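You operate a simulated robot arm through the tools that you are given. There is no shell and no other tool. Be economical: measure what you need, move in short steps, check, and stop when the job is done.

Carry out the task below with a simulated robot arm. There is one attempt and no reset: what you move stays moved.

TASK
Swap the empty roll for red tape and wind it onto the coil.
Fine: empty roll on the free peg; whole length on; arm out with the new roll on it; turntable locked.

Only the result counts: the job must be done as asked and must still hold three seconds after the hand-in. Knocking over, shifting, dropping, spilling or breaking anything else fails it.

THE ROBOT
A 7-joint arm with a two-finger parallel gripper, fixed in place. Base frame: the origin is at the foot of the arm, x ahead of it, y to its left, z up. Units: m, rad, N and s.
With the tool pointing down near the work surface it reaches from about 0.24 to 0.68 m from the base axis. Its first joint turns from -1.152 to 1.152 rad. Payload 2.4 kg.
Tool frame: the origin (TCP) lies between the finger pads and is the grasp point; the fingertips stand 0.03 m ahead of it; z points along the fingers, y is the line along which they close. Largest opening 0.094 m; finger width 0.028, thickness 0.01; the body of the gripper, 0.05 by 0.096 m, starts 0.055 m behind the TCP.
Orientation is that of the tool frame in the base frame, as a unit quaternion [x, y, z, w]. With the fingers straight down and closing along the base's y, the tool's x points along the base's -x, its y along +y and its z along -z.

THE INTERFACE
- The arm moves only by the tool play_rows. Its argument "targets" is one flat list of numbers, 7 for each row, row after row: the shift along the tool's x, y, z in m, then the turn, a rotation vector about the tool's x, y, z in rad, then the opening, from 0 (shut) to 1 (fully open). In form: [tx, ty, tz, rx, ry, rz, gripper, tx, ty, tz, rx, ry, rz, gripper, ...]. A call has 1 to 10 rows; each row is the pose to reach, as a shift and turn from the pose commanded when the call began, along the tool's axes at that moment. Each row takes 0.2 s and may step no farther than 0.05 m and 0.15 rad from the row before; otherwise, or with a gripper value out of range, the whole call is refused. A pose out of reach is approached as far as the arm can. The call stops where the force on the tool passes 60 N (or 10 N more than at its start, if that is more) or the arm is blocked; 0.2 s more then pass. The fingers move at their own pace (about 0.153 m/s each) and stop on an object; they squeeze with about 42 N. The grip force told is the motor's: it shows also when the fingers shut on nothing. Time passes only in rows, and 0.2 s behind the last, so rows that repeat a pose let the fingers close. It gives the time, the measured TCP pose, the force on the tool (base axes), the opening and the grip force at its end, in the units of the frame above (readings bear some noise), and new pictures: "views" is both (left out), scene, wrist or none.
- Cameras (640 x 400 px; columns grow to the right, rows downward): "scene" is fixed at [0.0314, 0.4693, 1.4383]; the picture's right is [-0.81, -0.58, 0.00], its down [-0.36, 0.51, -0.78] and it looks along [0.46, -0.64, -0.62] (base axes); focal length 328 px, centre (320, 200). "wrist" rides on the gripper at [0.076, 0.014, -0.102] in the tool frame; the picture's right is [-0.18, 0.98, 0.00], its down [-0.75, -0.14, -0.64] and it looks along [-0.63, -0.12, 0.77] (tool axes); focal length 243 px, centre (320, 200). There is no depth. A picture from a camera that has moved, and an enlarged one, comes with that camera's place and axes in the base frame and with its lens.
- enlarge(camera, box): a new picture of the part [left, top, right, bottom] of that camera's present view, enlarged. The clock stands still meanwhile.
- finish_job(): hands the job in; it is judged then, once.

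Work in short steps. Places have to be worked out from the pictures, the camera data and where the tool is seen: move nearer, look again, correct. Check each grasp and each placing, and mend what went wrong. You have 120 turns and 200 pictures in all, those below and enlarged ones among them. Open the gripper and draw the arm clear of the work before you hand the job in, unless the task says otherwise; then end with one line.

The tools are called after "Request:" by a JSON object that holds its "api" and its "payload". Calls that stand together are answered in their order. play_rows: Moves the arm, as the interface text tells. Its arguments: {"type":"object","properties":{"targets":{"type":"array","items":{"type":"number"}},"views":{"type":"string","enum":["both","scene","wrist","none"]}},"required":["targets"]} The other tools are called the same way: enlarge (camera, box) takes an enlarged picture of a part of a camera's view; finish_job () hands the job in.

At the start:

```text
clock: 0.0
tcp_pos: [0.3393, -0.106, 1.1422]
orientation: [-0.001, 1.0, -0.001, 0.0]
force: [0.4, -0.6, 0.4]
finger_gap: 0.0939
grasp_force: 0.0
```

scene: 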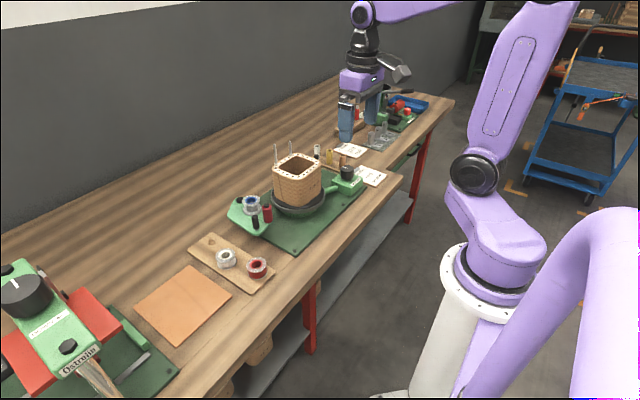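
wrist: 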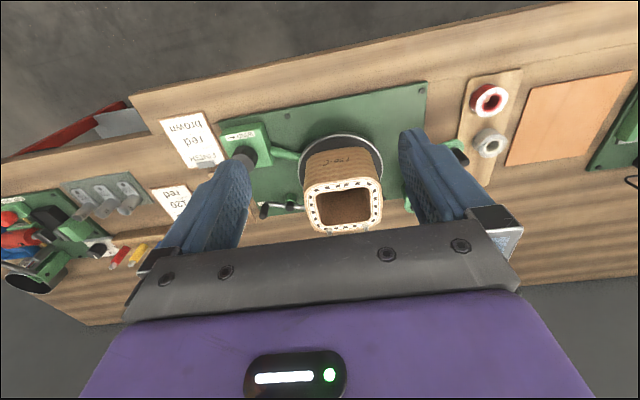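

I start by looking closely at the winder and the roll rack.

Request:
{"api": "enlarge", "payload": {"camera": "scene", "box": [180, 130, 400, 300]}}

Request:
{"api": "enlarge", "payload": {"camera": "wrist", "box": [150, 60, 540, 260]}}

Request:
{"api": "enlarge", "payload": {"camera": "scene", "box": [330, 130, 400, 200]}}

```text
2.35 times, centred on (290, 215) of scene
camera zoom: at [0.0314, 0.4693, 1.4383], right [-0.81, -0.58, 0.0], down [-0.36, 0.51, -0.78], along [0.46, -0.64, -0.62], focal length 771 px, centre (391, 165)
```

zoom: 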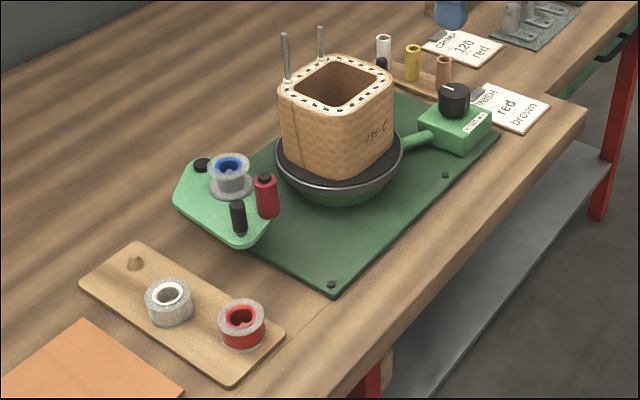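

```text
1.64 times, centred on (345, 160) of wrist
camera zoom: at [0.2642, -0.0911, 1.2448], right [0.18, 0.98, 0.0], down [0.75, -0.14, 0.64], along [0.63, -0.12, -0.77], focal length 398 px, centre (279, 266)
```

zoom: 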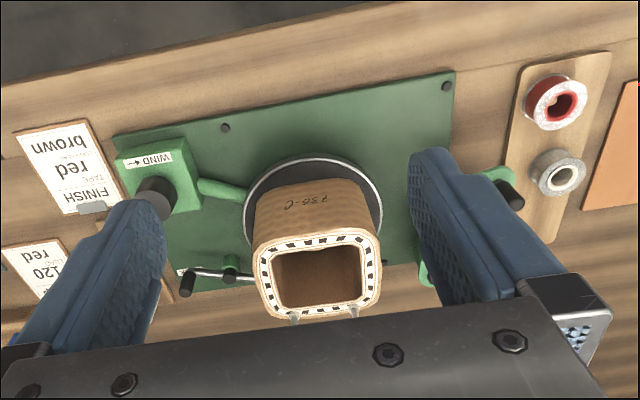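

```text
5.71 times, centred on (365, 165) of scene
camera zoom: at [0.0314, 0.4693, 1.4383], right [-0.81, -0.58, 0.0], down [-0.36, 0.51, -0.78], along [0.46, -0.64, -0.62], focal length 1872 px, centre (63, 400)
```

zoom: 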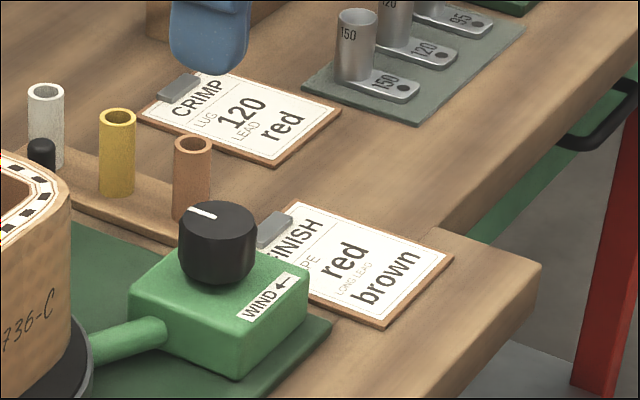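

The blue spool (empty roll) sits on the winder's green tape arm at roughly (0.57, 0.02). The rack has white, red and one free peg. I move the camera over it for a closer look.

Request:
{"api": "play_rows", "payload": {"targets": [0, 0.045, 0.01, 0, 0, 0, 1, 0, 0.09, 0.03, 0, 0, 0, 1, 0, 0.13, 0.05, 0, 0, 0, 1, 0, 0.17, 0.06, 0, 0, 0, 1], "views": "wrist"}}

Request:
{"api": "enlarge", "payload": {"camera": "wrist", "box": [120, 0, 520, 250]}}

Request:
{"api": "enlarge", "payload": {"camera": "scene", "box": [225, 180, 285, 240]}}

Request:
{"api": "enlarge", "payload": {"camera": "scene", "box": [270, 130, 370, 220]}}

```text
clock: 1.0
tcp_pos: [0.3399, 0.0653, 1.0818]
orientation: [0.002, 1.0, 0.0, 0.0]
force: [-1.3, -0.1, 0.1]
finger_gap: 0.094
grasp_force: 0.0
camera wrist: at [0.2643, 0.0787, 1.1848], right [0.19, 0.98, 0.0], down [0.75, -0.14, 0.64], along [0.63, -0.12, -0.77], focal length 243 px, centre (320, 200)
```

wrist: 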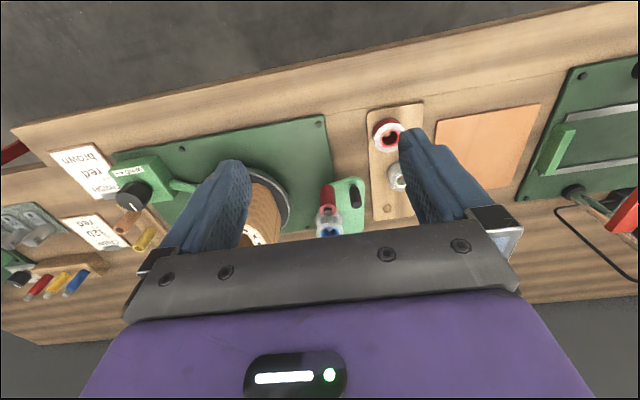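

```text
1.60 times, centred on (320, 125) of wrist
camera zoom: at [0.2643, 0.0787, 1.1848], right [0.19, 0.98, 0.0], down [0.75, -0.14, 0.64], along [0.63, -0.12, -0.77], focal length 388 px, centre (320, 320)
```

zoom: 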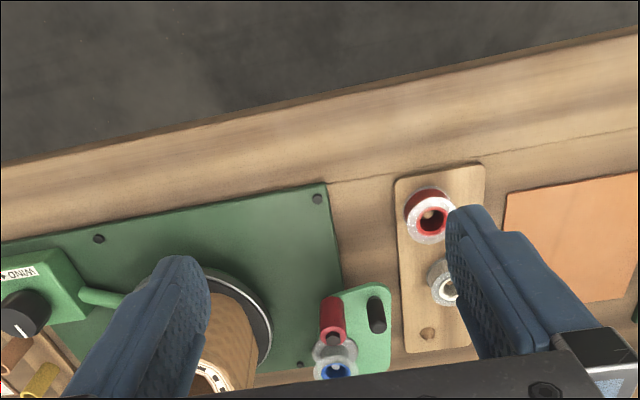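

```text
6.67 times, centred on (255, 210) of scene
camera zoom: at [0.0314, 0.4693, 1.4383], right [-0.81, -0.58, 0.0], down [-0.36, 0.51, -0.78], along [0.46, -0.64, -0.62], focal length 2184 px, centre (753, 133)
```

zoom: 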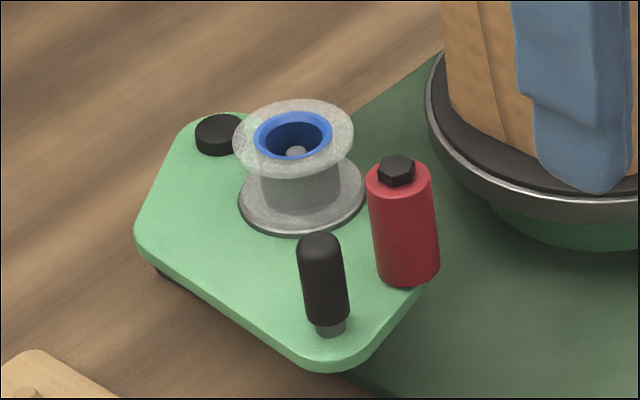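

```text
4.44 times, centred on (320, 175) of scene
camera zoom: at [0.0314, 0.4693, 1.4383], right [-0.81, -0.58, 0.0], down [-0.36, 0.51, -0.78], along [0.46, -0.64, -0.62], focal length 1456 px, centre (320, 311)
```

zoom: 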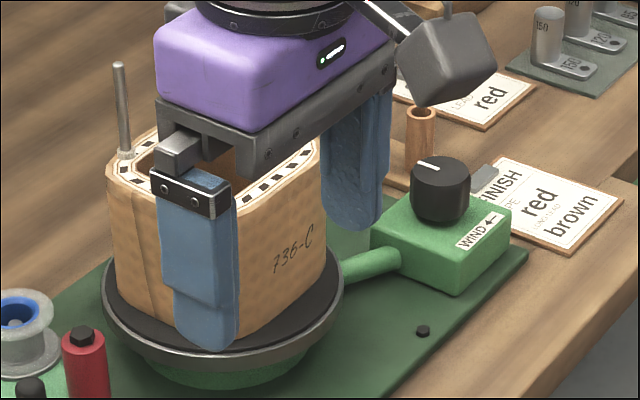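

The tape arm carries the spool, a red roller, a black handle pin and a pivot. Now I go look at the far side, where the first wrist picture showed a silver lever (probably the turntable lock).

Request:
{"api": "play_rows", "payload": {"targets": [0, -0.03, -0.04, 0, 0, 0, 1, 0, -0.08, -0.05, 0, 0, 0, 1, 0, -0.13, -0.05, 0, 0, 0, 1, 0, -0.18, -0.05, 0, 0, 0, 1, 0, -0.23, -0.05, 0, 0, 0, 1, 0, -0.27, -0.03, 0, 0, 0, 1, 0.03, -0.31, 0.0, 0, 0, 0, 1, 0.06, -0.31, 0.02, 0, 0, 0, 1, 0.06, -0.31, 0.02, 0, 0, 0, 1], "views": "both"}}

Request:
{"api": "enlarge", "payload": {"camera": "wrist", "box": [220, 50, 500, 225]}}

Request:
{"api": "enlarge", "payload": {"camera": "scene", "box": [260, 130, 380, 220]}}

```text
refused: row 2 steps farther than a row can; nothing moved
```

```text
2.29 times, centred on (360, 138) of wrist
camera zoom: at [0.2643, 0.0787, 1.1848], right [0.19, 0.98, 0.0], down [0.75, -0.14, 0.64], along [0.63, -0.12, -0.77], focal length 555 px, centre (229, 343)
```

zoom: 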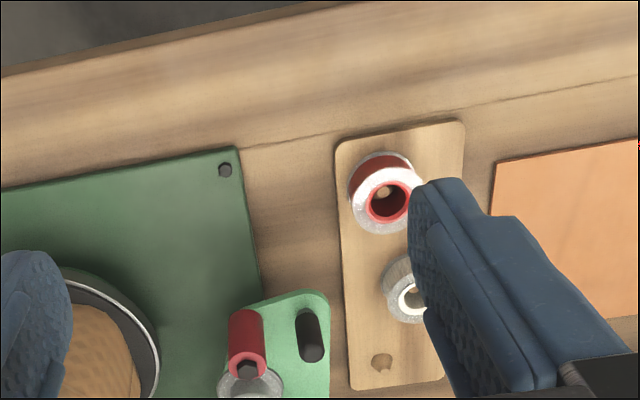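

```text
4.44 times, centred on (320, 175) of scene
camera zoom: at [0.0314, 0.4693, 1.4383], right [-0.81, -0.58, 0.0], down [-0.36, 0.51, -0.78], along [0.46, -0.64, -0.62], focal length 1456 px, centre (320, 311)
```

zoom: 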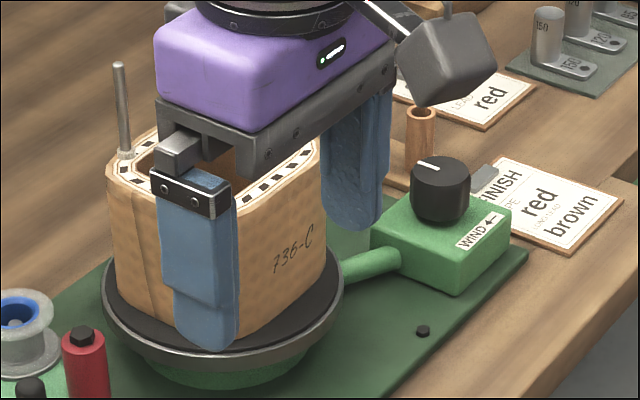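

Refused for step length; same move with shorter steps.

Request:
{"api": "play_rows", "payload": {"targets": [0, -0.03, -0.035, 0, 0, 0, 1, 0, -0.075, -0.05, 0, 0, 0, 1, 0, -0.12, -0.05, 0, 0, 0, 1, 0, -0.165, -0.05, 0, 0, 0, 1, 0, -0.21, -0.05, 0, 0, 0, 1, 0, -0.25, -0.03, 0, 0, 0, 1, 0.02, -0.28, -0.01, 0, 0, 0, 1, 0.04, -0.31, 0.01, 0, 0, 0, 1, 0.04, -0.31, 0.02, 0, 0, 0, 1], "views": "both"}}

Request:
{"api": "enlarge", "payload": {"camera": "wrist", "box": [220, 50, 500, 225]}}

Request:
{"api": "enlarge", "payload": {"camera": "scene", "box": [260, 130, 380, 220]}}

```text
clock: 3.0
tcp_pos: [0.3011, -0.2449, 1.0616]
orientation: [-0.001, 1.0, 0.0, 0.0]
force: [0.6, -0.3, 0.1]
finger_gap: 0.0939
grasp_force: 0.1
camera wrist: at [0.2243, -0.2316, 1.1645], right [0.18, 0.98, 0.0], down [0.75, -0.14, 0.64], along [0.63, -0.12, -0.77], focal length 243 px, centre (320, 200)
```

scene: 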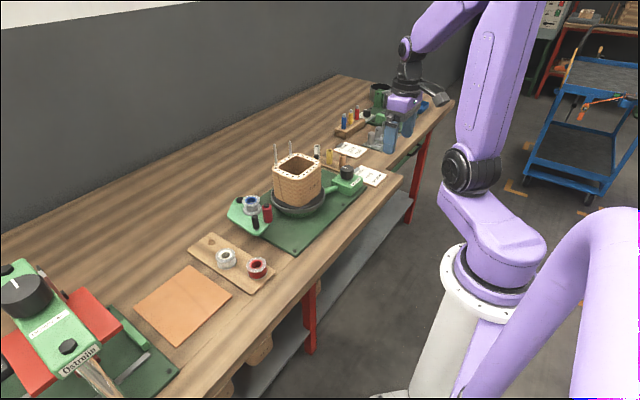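
wrist: 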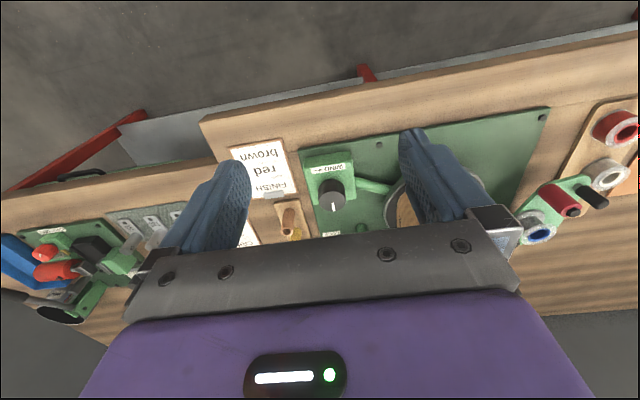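

```text
2.29 times, centred on (360, 138) of wrist
camera zoom: at [0.2243, -0.2316, 1.1645], right [0.18, 0.98, 0.0], down [0.75, -0.14, 0.64], along [0.63, -0.12, -0.77], focal length 555 px, centre (229, 343)
```

zoom: 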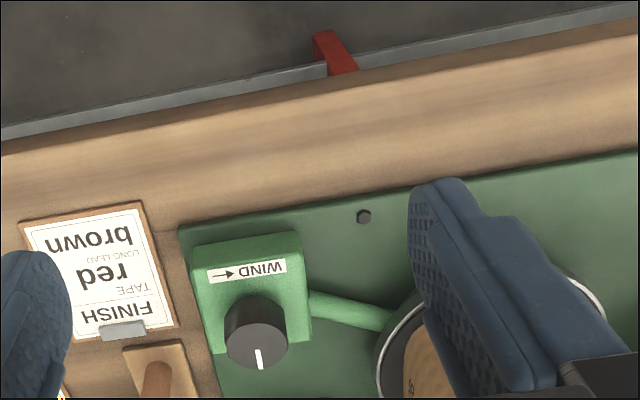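

```text
4.44 times, centred on (320, 175) of scene
camera zoom: at [0.0314, 0.4693, 1.4383], right [-0.81, -0.58, 0.0], down [-0.36, 0.51, -0.78], along [0.46, -0.64, -0.62], focal length 1456 px, centre (320, 311)
```

zoom: 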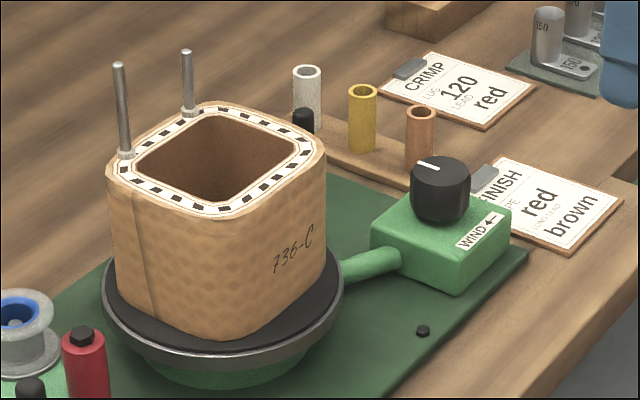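

The knob shows WIND with an arrow. I need a view of the lever and tag behind it, so I move forward and up.

Request:
{"api": "play_rows", "payload": {"targets": [-0.035, 0.0, -0.03, 0, 0, 0, 1, -0.07, 0.0, -0.06, 0, 0, 0, 1, -0.11, 0.02, -0.06, 0, 0, 0, 1, -0.14, 0.03, -0.06, 0, 0, 0, 1, -0.14, 0.03, -0.06, 0, 0, 0, 1], "views": "wrist"}}

Request:
{"api": "enlarge", "payload": {"camera": "wrist", "box": [200, 80, 440, 230]}}

```text
clock: 4.2
tcp_pos: [0.4397, -0.2148, 1.1222]
orientation: [-0.001, 1.0, 0.001, -0.001]
force: [-0.5, -0.2, 0.1]
finger_gap: 0.094
grasp_force: 0.1
camera wrist: at [0.3649, -0.2011, 1.2247], right [0.18, 0.98, 0.0], down [0.75, -0.14, 0.64], along [0.63, -0.12, -0.77], focal length 243 px, centre (320, 200)
```

wrist: 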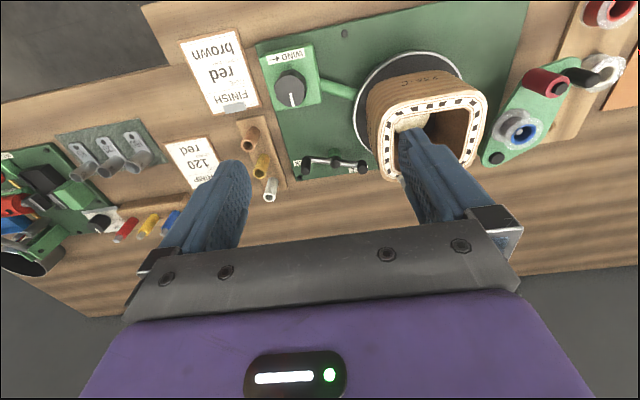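

```text
2.67 times, centred on (320, 155) of wrist
camera zoom: at [0.3649, -0.2011, 1.2247], right [0.18, 0.98, 0.0], down [0.75, -0.14, 0.64], along [0.63, -0.12, -0.77], focal length 647 px, centre (320, 320)
```

zoom: 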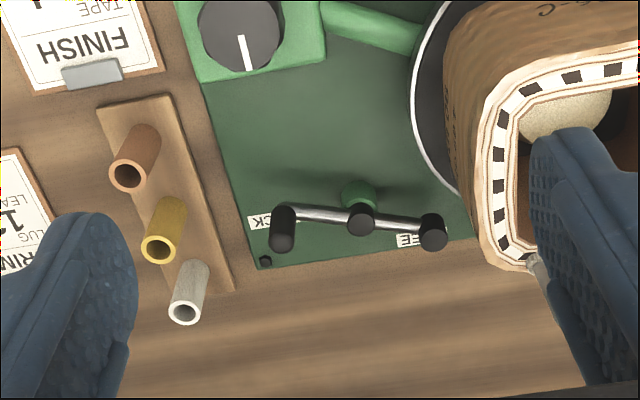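

There's a two-ended lever with LOCK and FREE labels behind the coil. Closer look before planning.

Request:
{"api": "play_rows", "payload": {"targets": [0, -0.035, 0.03, 0, 0, 0, 1, 0, -0.05, 0.07, 0, 0, 0, 1, 0, -0.05, 0.1, 0, 0, 0, 1, 0, -0.05, 0.1, 0, 0, 0, 1], "views": "none"}}

Request:
{"api": "enlarge", "payload": {"camera": "wrist", "box": [260, 90, 500, 240]}}

Request:
{"api": "enlarge", "payload": {"camera": "scene", "box": [300, 130, 350, 170]}}

```text
clock: 5.2
tcp_pos: [0.439, -0.2646, 1.021]
orientation: [0.0, 1.0, 0.0, 0.0]
force: [1.6, -0.2, 0.3]
finger_gap: 0.0938
grasp_force: 0.0
```

```text
2.67 times, centred on (380, 165) of wrist
camera zoom: at [0.3643, -0.2511, 1.1243], right [0.18, 0.98, 0.0], down [0.75, -0.14, 0.64], along [0.63, -0.12, -0.77], focal length 647 px, centre (160, 293)
```

zoom: 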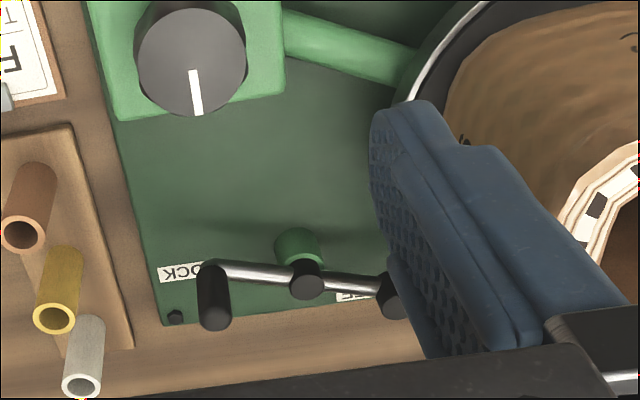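

```text
10.00 times, centred on (325, 150) of scene
camera zoom: at [0.0314, 0.4693, 1.4383], right [-0.81, -0.58, 0.0], down [-0.36, 0.51, -0.78], along [0.46, -0.64, -0.62], focal length 3276 px, centre (270, 700)
```

zoom: 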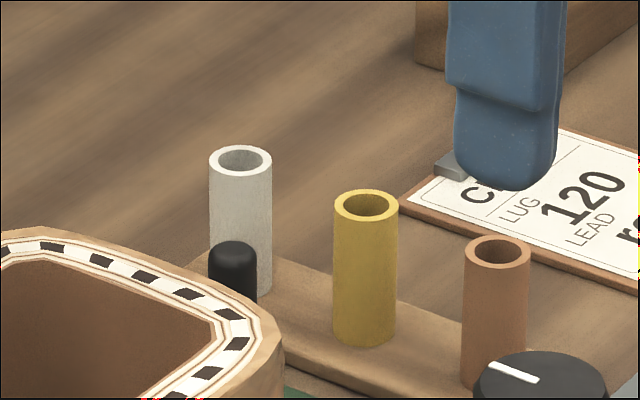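

The handle pin stands over LOCK, so the table is locked now. First the rolls: I go back toward the tape arm for a near view, passing in front of the coil.

Request:
{"api": "play_rows", "payload": {"targets": [0.03, 0.0, -0.035, 0, 0, 0, 1, 0.06, 0.0, -0.07, 0, 0, 0, 1, 0.065, 0.045, -0.08, 0, 0, 0, 1, 0.065, 0.09, -0.08, 0, 0, 0, 1, 0.065, 0.135, -0.08, 0, 0, 0, 1, 0.065, 0.18, -0.08, 0, 0, 0, 1, 0.065, 0.225, -0.07, 0, 0, 0, 1, 0.05, 0.26, -0.06, 0, 0, 0, 1, 0.02, 0.295, -0.05, 0, 0, 0, 1, 0.0, 0.31, -0.04, 0, 0, 0, 1], "views": "wrist"}}

Request:
{"api": "enlarge", "payload": {"camera": "wrist", "box": [210, 70, 450, 220]}}

```text
clock: 7.4
tcp_pos: [0.4396, 0.0462, 1.0628]
orientation: [-0.001, 1.0, 0.0, 0.0]
force: [-0.1, 0.0, -1.1]
finger_gap: 0.094
grasp_force: 0.0
camera wrist: at [0.3644, 0.0603, 1.1652], right [0.18, 0.98, 0.0], down [0.75, -0.14, 0.64], along [0.63, -0.12, -0.77], focal length 243 px, centre (320, 200)
```

wrist: 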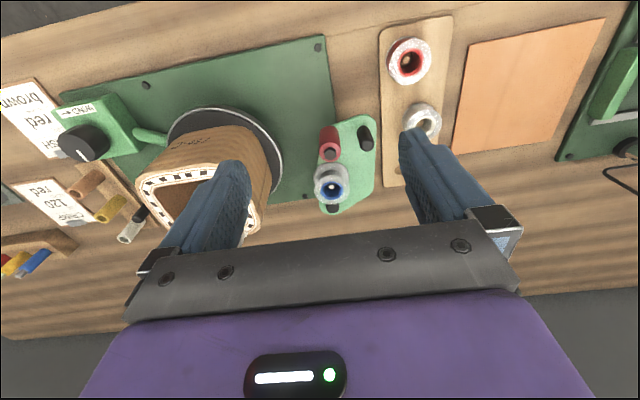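

```text
2.67 times, centred on (330, 145) of wrist
camera zoom: at [0.3644, 0.0603, 1.1652], right [0.18, 0.98, 0.0], down [0.75, -0.14, 0.64], along [0.63, -0.12, -0.77], focal length 647 px, centre (293, 347)
```

zoom: 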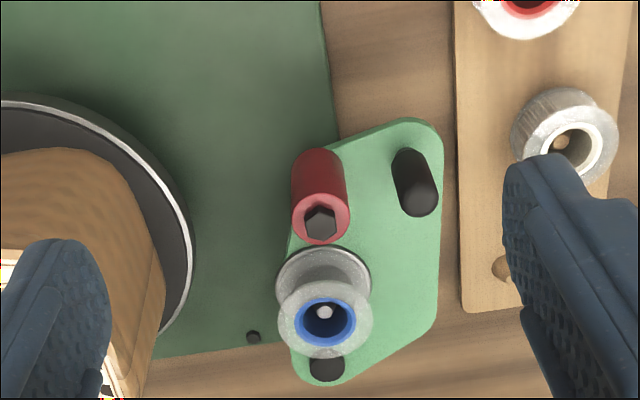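

I judge the spool top at about (0.55, 0.041, 0.925), about 47 mm wide and 32 mm high. I move above it with opening 0.75 and check the alignment.

Request:
{"api": "play_rows", "payload": {"targets": [-0.045, -0.002, 0.0, 0, 0, 0, 0.75, -0.09, -0.005, 0.0, 0, 0, 0, 0.75, -0.11, -0.005, 0.03, 0, 0, 0, 0.75, -0.11, -0.005, 0.07, 0, 0, 0, 0.75, -0.11, -0.005, 0.07, 0, 0, 0, 0.75], "views": "wrist"}}

Request:
{"api": "enlarge", "payload": {"camera": "scene", "box": [200, 130, 320, 250]}}

Request:
{"api": "enlarge", "payload": {"camera": "wrist", "box": [210, 100, 450, 250]}}

```text
clock: 8.6
tcp_pos: [0.5508, 0.04, 0.9918]
orientation: [0.0, 1.0, -0.001, 0.0]
force: [0.2, 0.1, -0.4]
finger_gap: 0.0703
grasp_force: 0.1
camera wrist: at [0.4751, 0.0536, 1.0944], right [0.18, 0.98, 0.0], down [0.75, -0.14, 0.64], along [0.63, -0.12, -0.77], focal length 243 px, centre (320, 200)
```

wrist: 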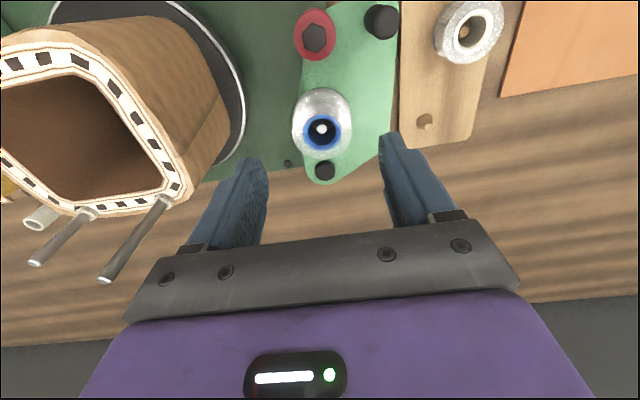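

```text
3.33 times, centred on (260, 190) of scene
camera zoom: at [0.0314, 0.4693, 1.4383], right [-0.81, -0.58, 0.0], down [-0.36, 0.51, -0.78], along [0.46, -0.64, -0.62], focal length 1092 px, centre (520, 233)
```

zoom: 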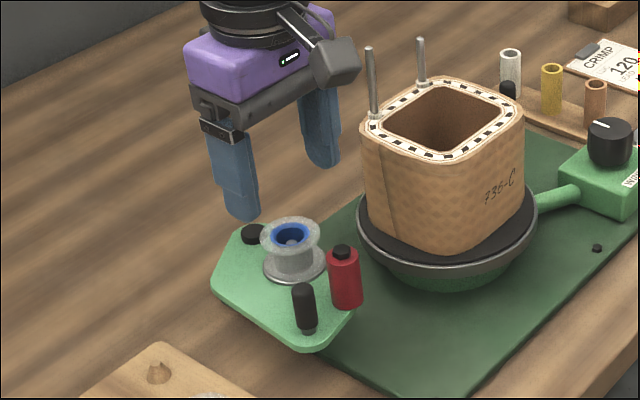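

```text
2.67 times, centred on (330, 175) of wrist
camera zoom: at [0.4751, 0.0536, 1.0944], right [0.18, 0.98, 0.0], down [0.75, -0.14, 0.64], along [0.63, -0.12, -0.77], focal length 647 px, centre (293, 267)
```

zoom: 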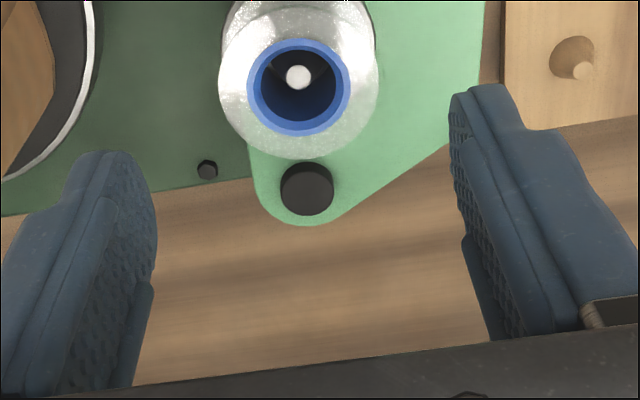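

Triangulated from two wrist views: spool top at (0.552, 0.040, 0.921). Tool is right above; descend and grip.

Request:
{"api": "play_rows", "payload": {"targets": [-0.001, 0, 0.03, 0, 0, 0, 0.75, -0.001, 0, 0.055, 0, 0, 0, 0.75, -0.001, 0, 0.065, 0, 0, 0, 0.75, -0.001, 0, 0.065, 0, 0, 0, 0.75], "views": "none"}}

Request:
{"api": "enlarge", "payload": {"camera": "scene", "box": [215, 150, 305, 250]}}

```text
clock: 9.6
tcp_pos: [0.5512, 0.0414, 0.9272]
orientation: [0.0, 1.0, 0.0, 0.0]
force: [0.0, 0.6, 0.0]
finger_gap: 0.0704
grasp_force: 0.1
```

```text
4.00 times, centred on (260, 200) of scene
camera zoom: at [0.0314, 0.4693, 1.4383], right [-0.81, -0.58, 0.0], down [-0.36, 0.51, -0.78], along [0.46, -0.64, -0.62], focal length 1310 px, centre (560, 200)
```

zoom: 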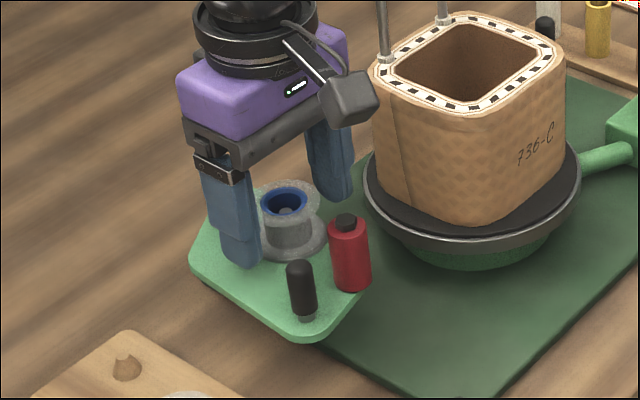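

Fingers straddle the spool well. Close and lift a little.

Request:
{"api": "play_rows", "payload": {"targets": [0, 0, 0, 0, 0, 0, 0.3, 0, 0, 0, 0, 0, 0, 0.3, 0, 0, 0, 0, 0, 0, 0.3], "views": "none"}}

Request:
{"api": "play_rows", "payload": {"targets": [0, 0, -0.02, 0, 0, 0, 0.3, 0, 0, -0.05, 0, 0, 0, 0.3, 0, 0, -0.09, 0, 0, 0, 0.3], "views": "wrist"}}

Request:
{"api": "enlarge", "payload": {"camera": "scene", "box": [215, 130, 305, 250]}}

```text
clock: 10.4
tcp_pos: [0.5525, 0.0403, 0.9278]
orientation: [0.0, 1.0, 0.0, 0.0]
force: [0.2, 0.2, 0.6]
finger_gap: 0.0445
grasp_force: 41.9
```

```text
clock: 11.2
tcp_pos: [0.551, 0.0396, 1.0186]
orientation: [0.0, 1.0, 0.0, 0.0]
force: [0.6, 0.0, 0.3]
finger_gap: 0.0441
grasp_force: 42.1
camera wrist: at [0.4755, 0.0537, 1.1204], right [0.18, 0.98, 0.0], down [0.75, -0.14, 0.64], along [0.63, -0.12, -0.77], focal length 243 px, centre (320, 200)
```

wrist: 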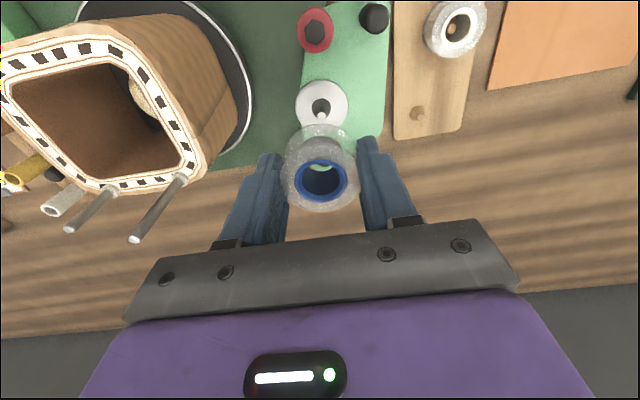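

```text
3.33 times, centred on (260, 190) of scene
camera zoom: at [0.0314, 0.4693, 1.4383], right [-0.81, -0.58, 0.0], down [-0.36, 0.51, -0.78], along [0.46, -0.64, -0.62], focal length 1092 px, centre (520, 233)
```

zoom: 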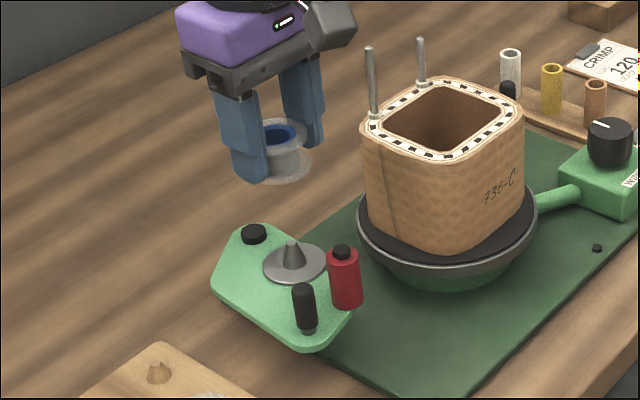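

The empty roll is in hand, bare cone spindle visible. Free peg at about (0.593, 0.141). I move over it and check the position.

Request:
{"api": "play_rows", "payload": {"targets": [-0.01, 0.045, 0.0, 0, 0, 0, 0.3, -0.03, 0.085, 0.01, 0, 0, 0, 0.3, -0.042, 0.101, 0.03, 0, 0, 0, 0.3, -0.042, 0.102, 0.06, 0, 0, 0, 0.3, -0.042, 0.102, 0.06, 0, 0, 0, 0.3], "views": "wrist"}}

Request:
{"api": "enlarge", "payload": {"camera": "wrist", "box": [250, 60, 410, 220]}}

Request:
{"api": "enlarge", "payload": {"camera": "scene", "box": [180, 190, 280, 290]}}

```text
clock: 12.4
tcp_pos: [0.5934, 0.1422, 0.9569]
orientation: [0.0, 1.0, 0.0, -0.001]
force: [0.0, -0.3, 0.0]
finger_gap: 0.0441
grasp_force: 41.5
camera wrist: at [0.5182, 0.1553, 1.06], right [0.18, 0.98, 0.0], down [0.75, -0.14, 0.64], along [0.63, -0.12, -0.77], focal length 243 px, centre (320, 200)
```

wrist: 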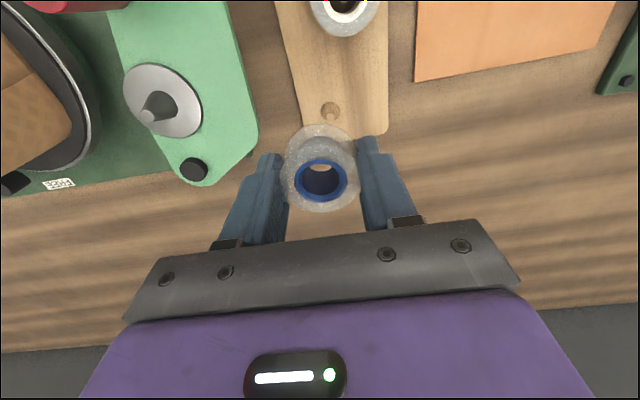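

```text
2.50 times, centred on (330, 140) of wrist
camera zoom: at [0.5182, 0.1553, 1.06], right [0.18, 0.98, 0.0], down [0.75, -0.14, 0.64], along [0.63, -0.12, -0.77], focal length 606 px, centre (295, 350)
```

zoom: 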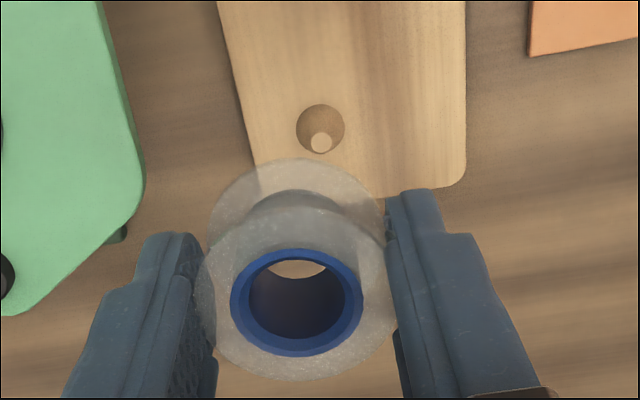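

```text
4.00 times, centred on (230, 240) of scene
camera zoom: at [0.0314, 0.4693, 1.4383], right [-0.81, -0.58, 0.0], down [-0.36, 0.51, -0.78], along [0.46, -0.64, -0.62], focal length 1310 px, centre (680, 40)
```

zoom: 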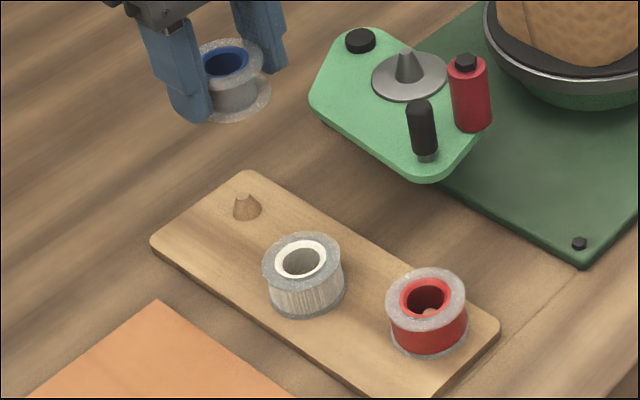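

Two wrist views put the peg at about (0.600, 0.149) with the base near z 0.832. I shift over it, descend partway, and look.

Request:
{"api": "play_rows", "payload": {"targets": [-0.007, 0.007, 0.0, 0, 0, 0, 0.3, -0.007, 0.007, 0.035, 0, 0, 0, 0.3, -0.007, 0.007, 0.055, 0, 0, 0, 0.3, -0.007, 0.007, 0.055, 0, 0, 0, 0.3], "views": "none"}}

Request:
{"api": "enlarge", "payload": {"camera": "scene", "box": [180, 190, 280, 290]}}

Request:
{"api": "enlarge", "payload": {"camera": "wrist", "box": [250, 60, 410, 220]}}

```text
clock: 13.4
tcp_pos: [0.6004, 0.1499, 0.9025]
orientation: [0.0, 1.0, 0.0, 0.0]
force: [-0.8, -0.4, -0.5]
finger_gap: 0.0439
grasp_force: 42.2
```

```text
4.00 times, centred on (230, 240) of scene
camera zoom: at [0.0314, 0.4693, 1.4383], right [-0.81, -0.58, 0.0], down [-0.36, 0.51, -0.78], along [0.46, -0.64, -0.62], focal length 1310 px, centre (680, 40)
```

zoom: 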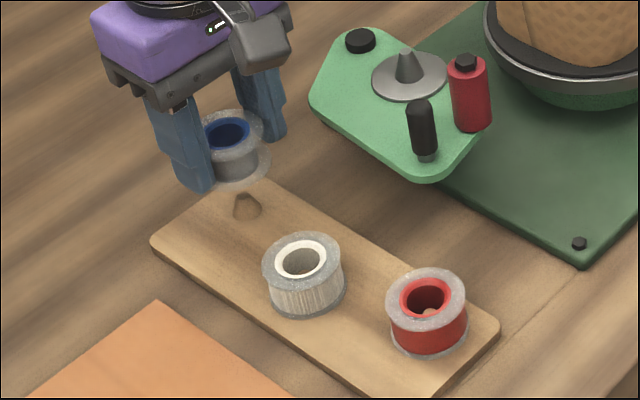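

```text
2.50 times, centred on (330, 140) of wrist
camera zoom: at [0.5249, 0.163, 1.0053], right [0.18, 0.98, 0.0], down [0.75, -0.14, 0.64], along [0.63, -0.12, -0.77], focal length 606 px, centre (295, 350)
```

zoom: 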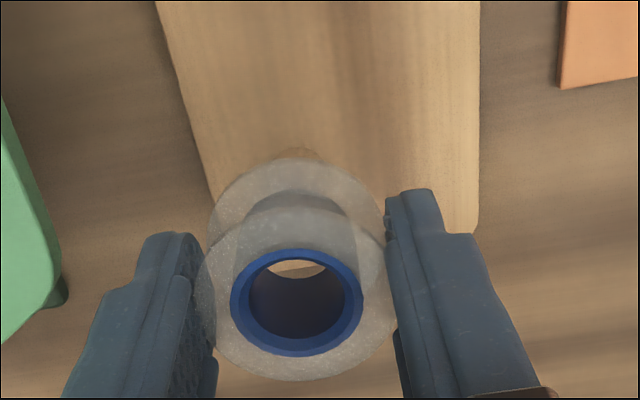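

Alignment looks consistent. Lower further onto the peg, with a 1.5 mm y tweak, watching the force.

Request:
{"api": "play_rows", "payload": {"targets": [0.0, 0.001, 0.01, 0, 0, 0, 0.3, 0.0, 0.001, 0.02, 0, 0, 0, 0.3, 0.0, 0.001, 0.026, 0, 0, 0, 0.3, 0.0, 0.001, 0.026, 0, 0, 0, 0.3], "views": "none"}}

Request:
{"api": "enlarge", "payload": {"camera": "scene", "box": [180, 190, 280, 290]}}

Request:
{"api": "enlarge", "payload": {"camera": "wrist", "box": [250, 60, 410, 220]}}

```text
clock: 14.4
tcp_pos: [0.5988, 0.1506, 0.8772]
orientation: [0.0, 1.0, 0.0, 0.001]
force: [-0.3, 0.7, -0.6]
finger_gap: 0.0442
grasp_force: 42.4
```

```text
4.00 times, centred on (230, 240) of scene
camera zoom: at [0.0314, 0.4693, 1.4383], right [-0.81, -0.58, 0.0], down [-0.36, 0.51, -0.78], along [0.46, -0.64, -0.62], focal length 1310 px, centre (680, 40)
```

zoom: 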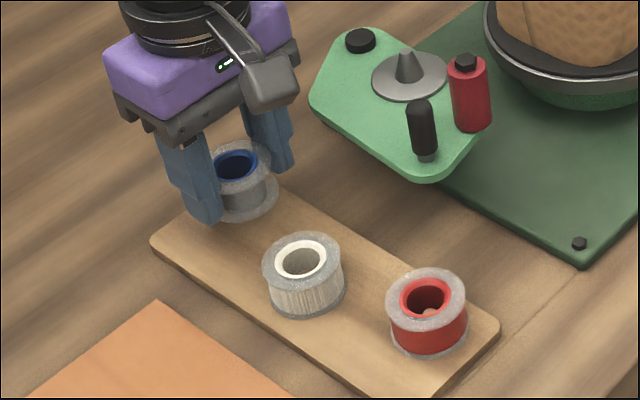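

```text
2.50 times, centred on (330, 140) of wrist
camera zoom: at [0.5241, 0.1639, 0.9795], right [0.18, 0.98, 0.0], down [0.75, -0.14, 0.64], along [0.63, -0.12, -0.77], focal length 606 px, centre (295, 350)
```

zoom: 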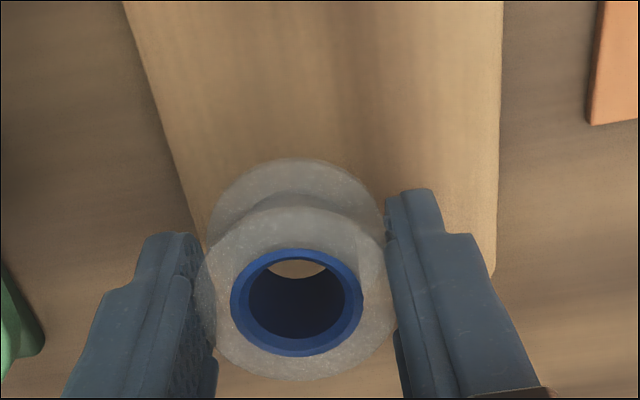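

No contact yet; keep lowering in small steps.

Request:
{"api": "play_rows", "payload": {"targets": [-0.001, 0, 0.004, 0, 0, 0, 0.3, -0.001, 0, 0.008, 0, 0, 0, 0.3, -0.001, 0, 0.012, 0, 0, 0, 0.3], "views": "none"}}

Request:
{"api": "enlarge", "payload": {"camera": "scene", "box": [180, 190, 280, 290]}}

Request:
{"api": "enlarge", "payload": {"camera": "wrist", "box": [250, 60, 410, 220]}}

```text
clock: 15.2
tcp_pos: [0.6003, 0.1503, 0.8645]
orientation: [0.0, 1.0, 0.0, 0.0]
force: [-0.6, 0.5, -0.4]
finger_gap: 0.0441
grasp_force: 41.8
```

```text
4.00 times, centred on (230, 240) of scene
camera zoom: at [0.0314, 0.4693, 1.4383], right [-0.81, -0.58, 0.0], down [-0.36, 0.51, -0.78], along [0.46, -0.64, -0.62], focal length 1310 px, centre (680, 40)
```

zoom: 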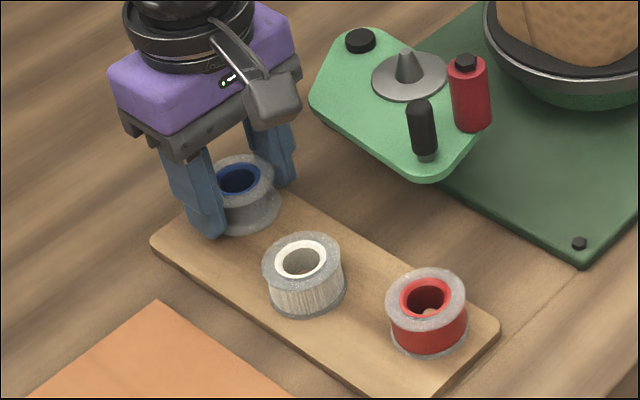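

```text
2.50 times, centred on (330, 140) of wrist
camera zoom: at [0.5252, 0.164, 0.9671], right [0.18, 0.98, 0.0], down [0.75, -0.14, 0.64], along [0.63, -0.12, -0.77], focal length 606 px, centre (295, 350)
```

zoom: 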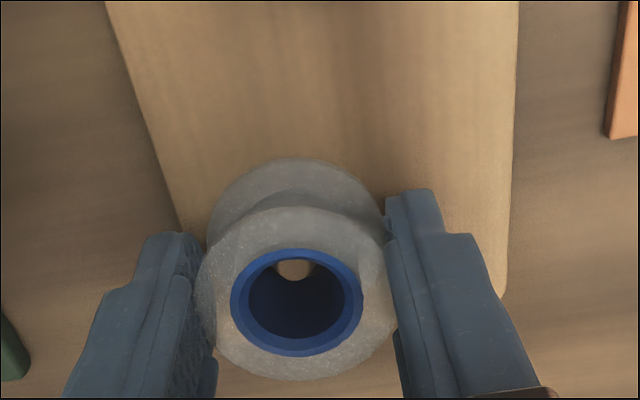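

The peg tip shows in the bore, centred sideways. Continue to contact.

Request:
{"api": "play_rows", "payload": {"targets": [0, 0, 0.003, 0, 0, 0, 0.3, 0, 0, 0.006, 0, 0, 0, 0.3, 0, 0, 0.009, 0, 0, 0, 0.3], "views": "none"}}

Request:
{"api": "enlarge", "payload": {"camera": "wrist", "box": [250, 60, 410, 220]}}

```text
clock: 16.2
tcp_pos: [0.6023, 0.1509, 0.8603]
orientation: [0.0, 1.0, 0.001, 0.003]
force: [-5.5, -1.0, 11.5]
finger_gap: 0.0437
grasp_force: 41.6
stopped in row 3: the force on the tool passed its limit (the readings are from after the stop); the commanded pose is now the measured one
```

```text
2.50 times, centred on (330, 140) of wrist
camera zoom: at [0.5263, 0.1642, 0.9632], right [0.18, 0.98, 0.0], down [0.75, -0.14, 0.65], along [0.64, -0.12, -0.76], focal length 606 px, centre (295, 350)
```

zoom: 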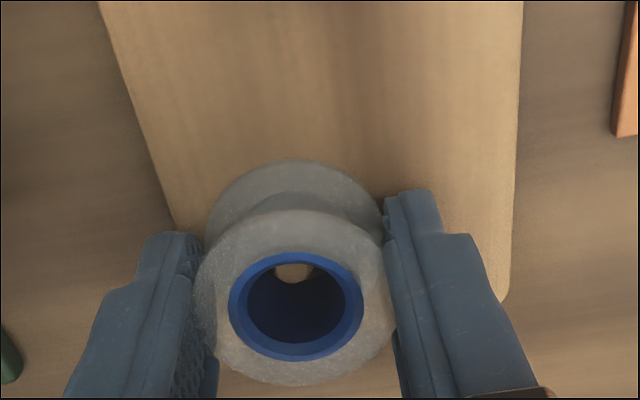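

Comparing with the white roll, the spool is within a couple of mm of seated and its bore encloses the peg. I look from the scene, then release.

Request:
{"api": "play_rows", "payload": {"targets": [0, 0, 0, 0, 0, 0, 0.45, 0, 0, 0, 0, 0, 0, 0.6, 0, 0, 0, 0, 0, 0, 0.65], "views": "none"}}

Request:
{"api": "enlarge", "payload": {"camera": "wrist", "box": [250, 60, 410, 220]}}

Request:
{"api": "enlarge", "payload": {"camera": "scene", "box": [180, 190, 280, 290]}}

```text
clock: 17.0
tcp_pos: [0.6014, 0.151, 0.8594]
orientation: [0.001, 1.0, 0.001, 0.002]
force: [-0.2, -0.3, -0.1]
finger_gap: 0.0608
grasp_force: 0.1
```

```text
2.50 times, centred on (330, 140) of wrist
camera zoom: at [0.5261, 0.1643, 0.9617], right [0.18, 0.98, 0.0], down [0.75, -0.14, 0.65], along [0.63, -0.12, -0.76], focal length 606 px, centre (295, 350)
```

zoom: 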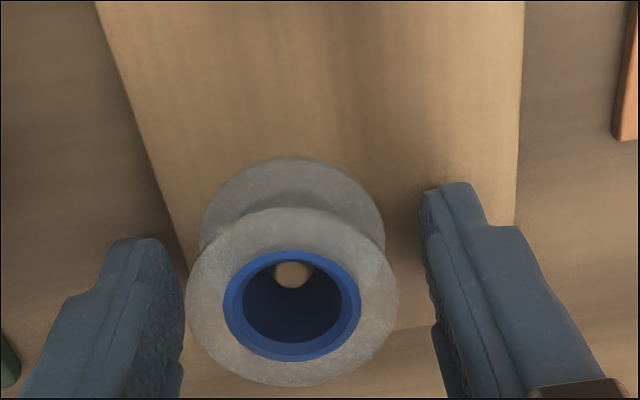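

```text
4.00 times, centred on (230, 240) of scene
camera zoom: at [0.0314, 0.4693, 1.4383], right [-0.81, -0.58, 0.0], down [-0.36, 0.51, -0.78], along [0.46, -0.64, -0.62], focal length 1310 px, centre (680, 40)
```

zoom: 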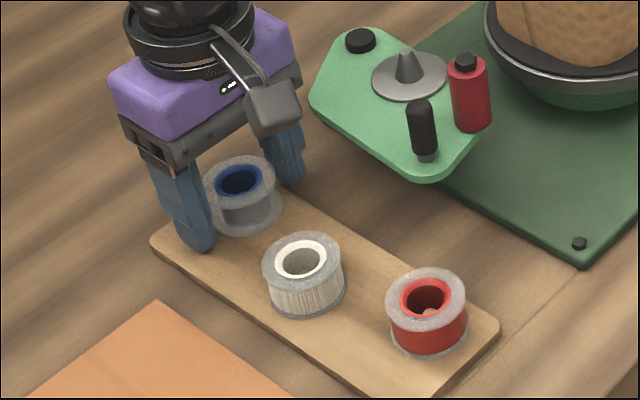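

Released; it appears seated. I retreat straight up and check.

Request:
{"api": "play_rows", "payload": {"targets": [0, -0.002, -0.03, 0, 0, 0, 0.65, 0, -0.002, -0.08, 0, 0, 0, 0.65, 0.03, -0.002, -0.115, 0, 0, 0, 0.65, 0.075, 0.0, -0.125, 0, 0, 0, 0.8, 0.12, 0.0, -0.125, 0, 0, 0, 0.8], "views": "wrist"}}

Request:
{"api": "enlarge", "payload": {"camera": "scene", "box": [190, 200, 280, 290]}}

Request:
{"api": "enlarge", "payload": {"camera": "wrist", "box": [230, 20, 450, 240]}}

```text
clock: 18.2
tcp_pos: [0.4817, 0.1502, 0.9855]
orientation: [0.001, 1.0, 0.0, 0.004]
force: [0.7, -0.2, 0.3]
finger_gap: 0.075
grasp_force: 0.0
camera wrist: at [0.4054, 0.1639, 1.0866], right [0.18, 0.98, 0.0], down [0.75, -0.14, 0.65], along [0.64, -0.12, -0.76], focal length 243 px, centre (320, 200)
```

wrist: 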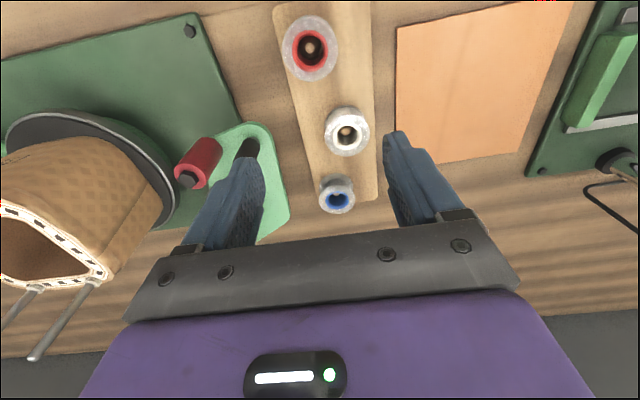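

```text
4.44 times, centred on (235, 245) of scene
camera zoom: at [0.0314, 0.4693, 1.4383], right [-0.81, -0.58, 0.0], down [-0.36, 0.51, -0.78], along [0.46, -0.64, -0.62], focal length 1456 px, centre (698, 0)
```

zoom: 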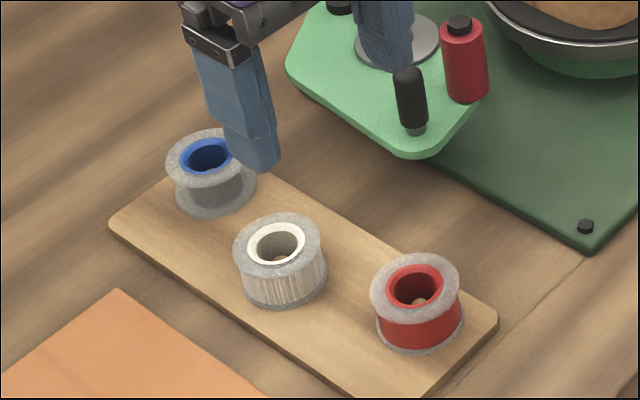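

```text
1.82 times, centred on (340, 130) of wrist
camera zoom: at [0.4054, 0.1639, 1.0866], right [0.18, 0.98, 0.0], down [0.75, -0.14, 0.65], along [0.64, -0.12, -0.76], focal length 441 px, centre (284, 327)
```

zoom: 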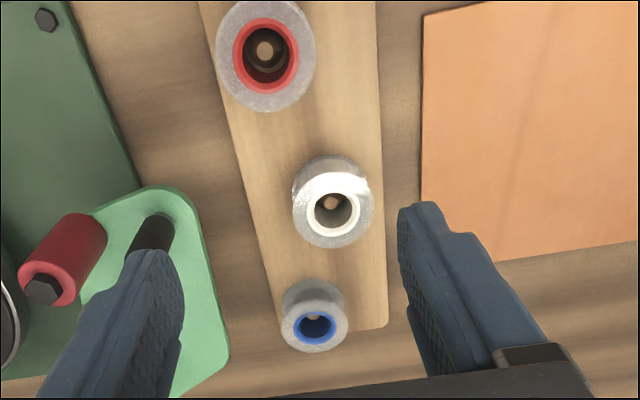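

Blue roll is seated like its neighbours. Red roll is at about (0.436, 0.151); I hover over it with a slight pitch correction and check.

Request:
{"api": "play_rows", "payload": {"targets": [0.023, 0, 0.03, 0, 0, 0, 0.75, 0.045, 0.001, 0.06, 0, 0, 0, 0.75, 0.045, 0.001, 0.06, 0, 0, 0, 0.75], "views": "none"}}

Request:
{"api": "enlarge", "payload": {"camera": "wrist", "box": [210, 60, 450, 240]}}

Request:
{"api": "enlarge", "payload": {"camera": "scene", "box": [200, 200, 300, 300]}}

```text
clock: 19.0
tcp_pos: [0.4363, 0.1511, 0.9233]
orientation: [0.0, 1.0, 0.0, 0.002]
force: [0.2, 0.4, 0.9]
finger_gap: 0.0707
grasp_force: 0.2
```

```text
2.22 times, centred on (330, 150) of wrist
camera zoom: at [0.3608, 0.1649, 1.0256], right [0.18, 0.98, 0.0], down [0.75, -0.14, 0.65], along [0.64, -0.12, -0.76], focal length 539 px, centre (298, 311)
```

zoom: 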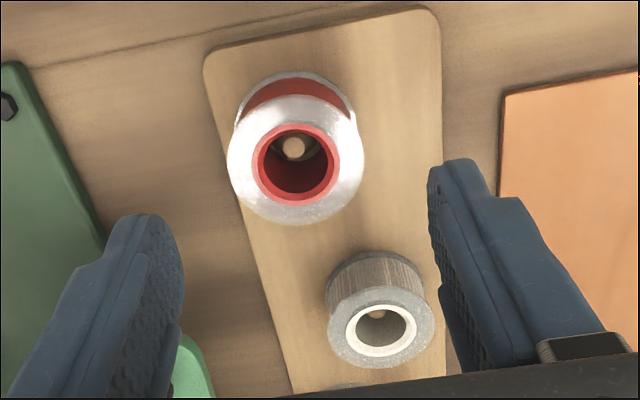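

```text
4.00 times, centred on (250, 250) of scene
camera zoom: at [0.0314, 0.4693, 1.4383], right [-0.81, -0.58, 0.0], down [-0.36, 0.51, -0.78], along [0.46, -0.64, -0.62], focal length 1310 px, centre (600, 0)
```

zoom: 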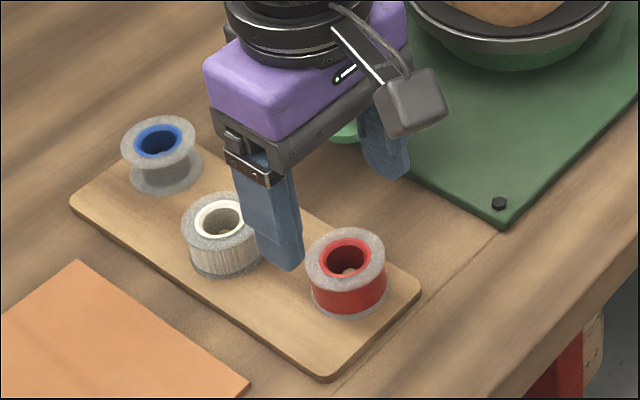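

Red roll confirmed near (0.437, 0.150). Descend to z 0.861.

Request:
{"api": "play_rows", "payload": {"targets": [-0.001, -0.0005, 0.03, 0, 0, 0, 0.75, -0.001, -0.0005, 0.055, 0, 0, 0, 0.75, -0.001, -0.0005, 0.062, 0, 0, 0, 0.75], "views": "none"}}

Request:
{"api": "enlarge", "payload": {"camera": "wrist", "box": [210, 60, 450, 240]}}

Request:
{"api": "enlarge", "payload": {"camera": "scene", "box": [200, 200, 300, 300]}}

```text
clock: 19.8
tcp_pos: [0.4387, 0.151, 0.8609]
orientation: [0.001, 1.0, 0.0, 0.003]
force: [-0.5, -0.6, 0.1]
finger_gap: 0.0706
grasp_force: 0.1
```

```text
2.22 times, centred on (330, 150) of wrist
camera zoom: at [0.3621, 0.1643, 0.9637], right [0.18, 0.98, 0.0], down [0.75, -0.14, 0.65], along [0.63, -0.12, -0.76], focal length 539 px, centre (298, 311)
```

zoom: 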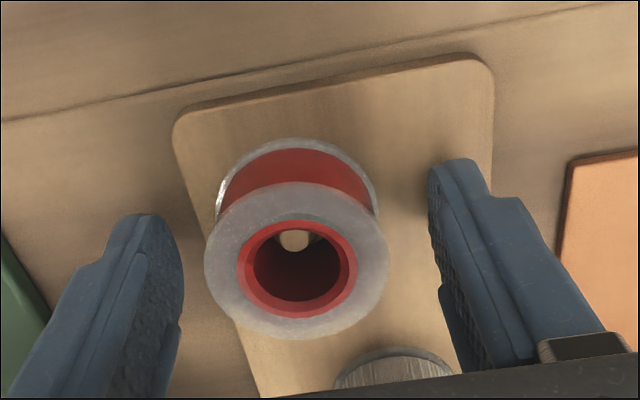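

```text
4.00 times, centred on (250, 250) of scene
camera zoom: at [0.0314, 0.4693, 1.4383], right [-0.81, -0.58, 0.0], down [-0.36, 0.51, -0.78], along [0.46, -0.64, -0.62], focal length 1310 px, centre (600, 0)
```

zoom: 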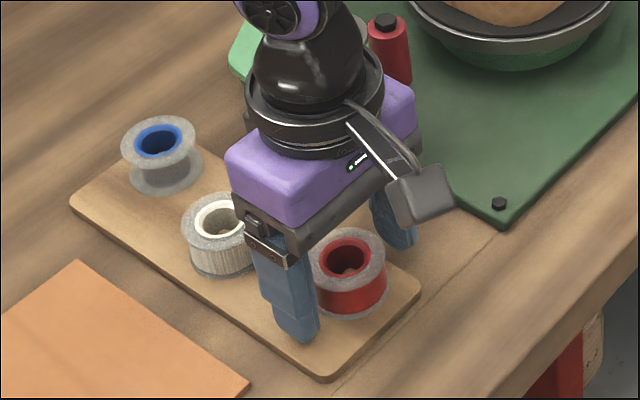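

Nearly centred (2–3 mm in x). Small shift, close and lift.

Request:
{"api": "play_rows", "payload": {"targets": [0.0025, 0, 0, 0, 0, 0, 0.75, 0.0025, 0, 0, 0, 0, 0, 0.3, 0.0025, 0, 0, 0, 0, 0, 0.3, 0.0025, 0, 0, 0, 0, 0, 0.3, 0.0025, 0, -0.02, 0, 0, 0, 0.3, 0.0025, 0, -0.06, 0, 0, 0, 0.3, 0.0025, 0, -0.1, 0, 0, 0, 0.3], "views": "wrist"}}

Request:
{"api": "enlarge", "payload": {"camera": "scene", "box": [200, 170, 300, 300]}}

```text
clock: 21.4
tcp_pos: [0.4357, 0.1516, 0.9622]
orientation: [0.0, 1.0, 0.001, 0.002]
force: [0.9, 0.2, 0.2]
finger_gap: 0.0443
grasp_force: 42.1
camera wrist: at [0.3593, 0.1646, 1.064], right [0.18, 0.98, 0.0], down [0.75, -0.14, 0.65], along [0.63, -0.12, -0.76], focal length 243 px, centre (320, 200)
```

wrist: 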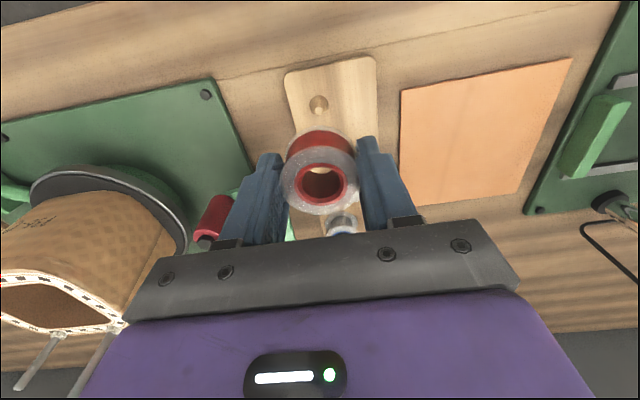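

```text
3.08 times, centred on (250, 235) of scene
camera zoom: at [0.0314, 0.4693, 1.4383], right [-0.81, -0.58, 0.0], down [-0.36, 0.51, -0.78], along [0.46, -0.64, -0.62], focal length 1008 px, centre (535, 92)
```

zoom: 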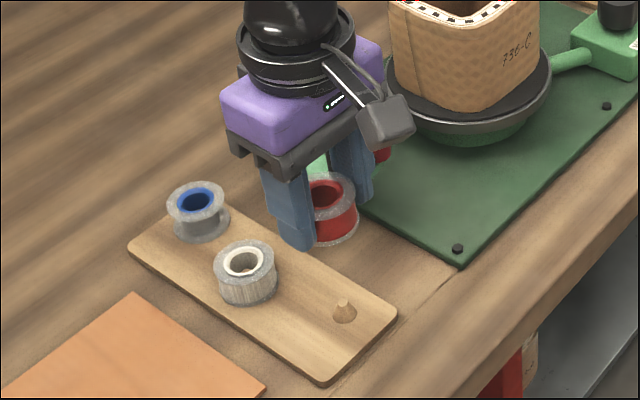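

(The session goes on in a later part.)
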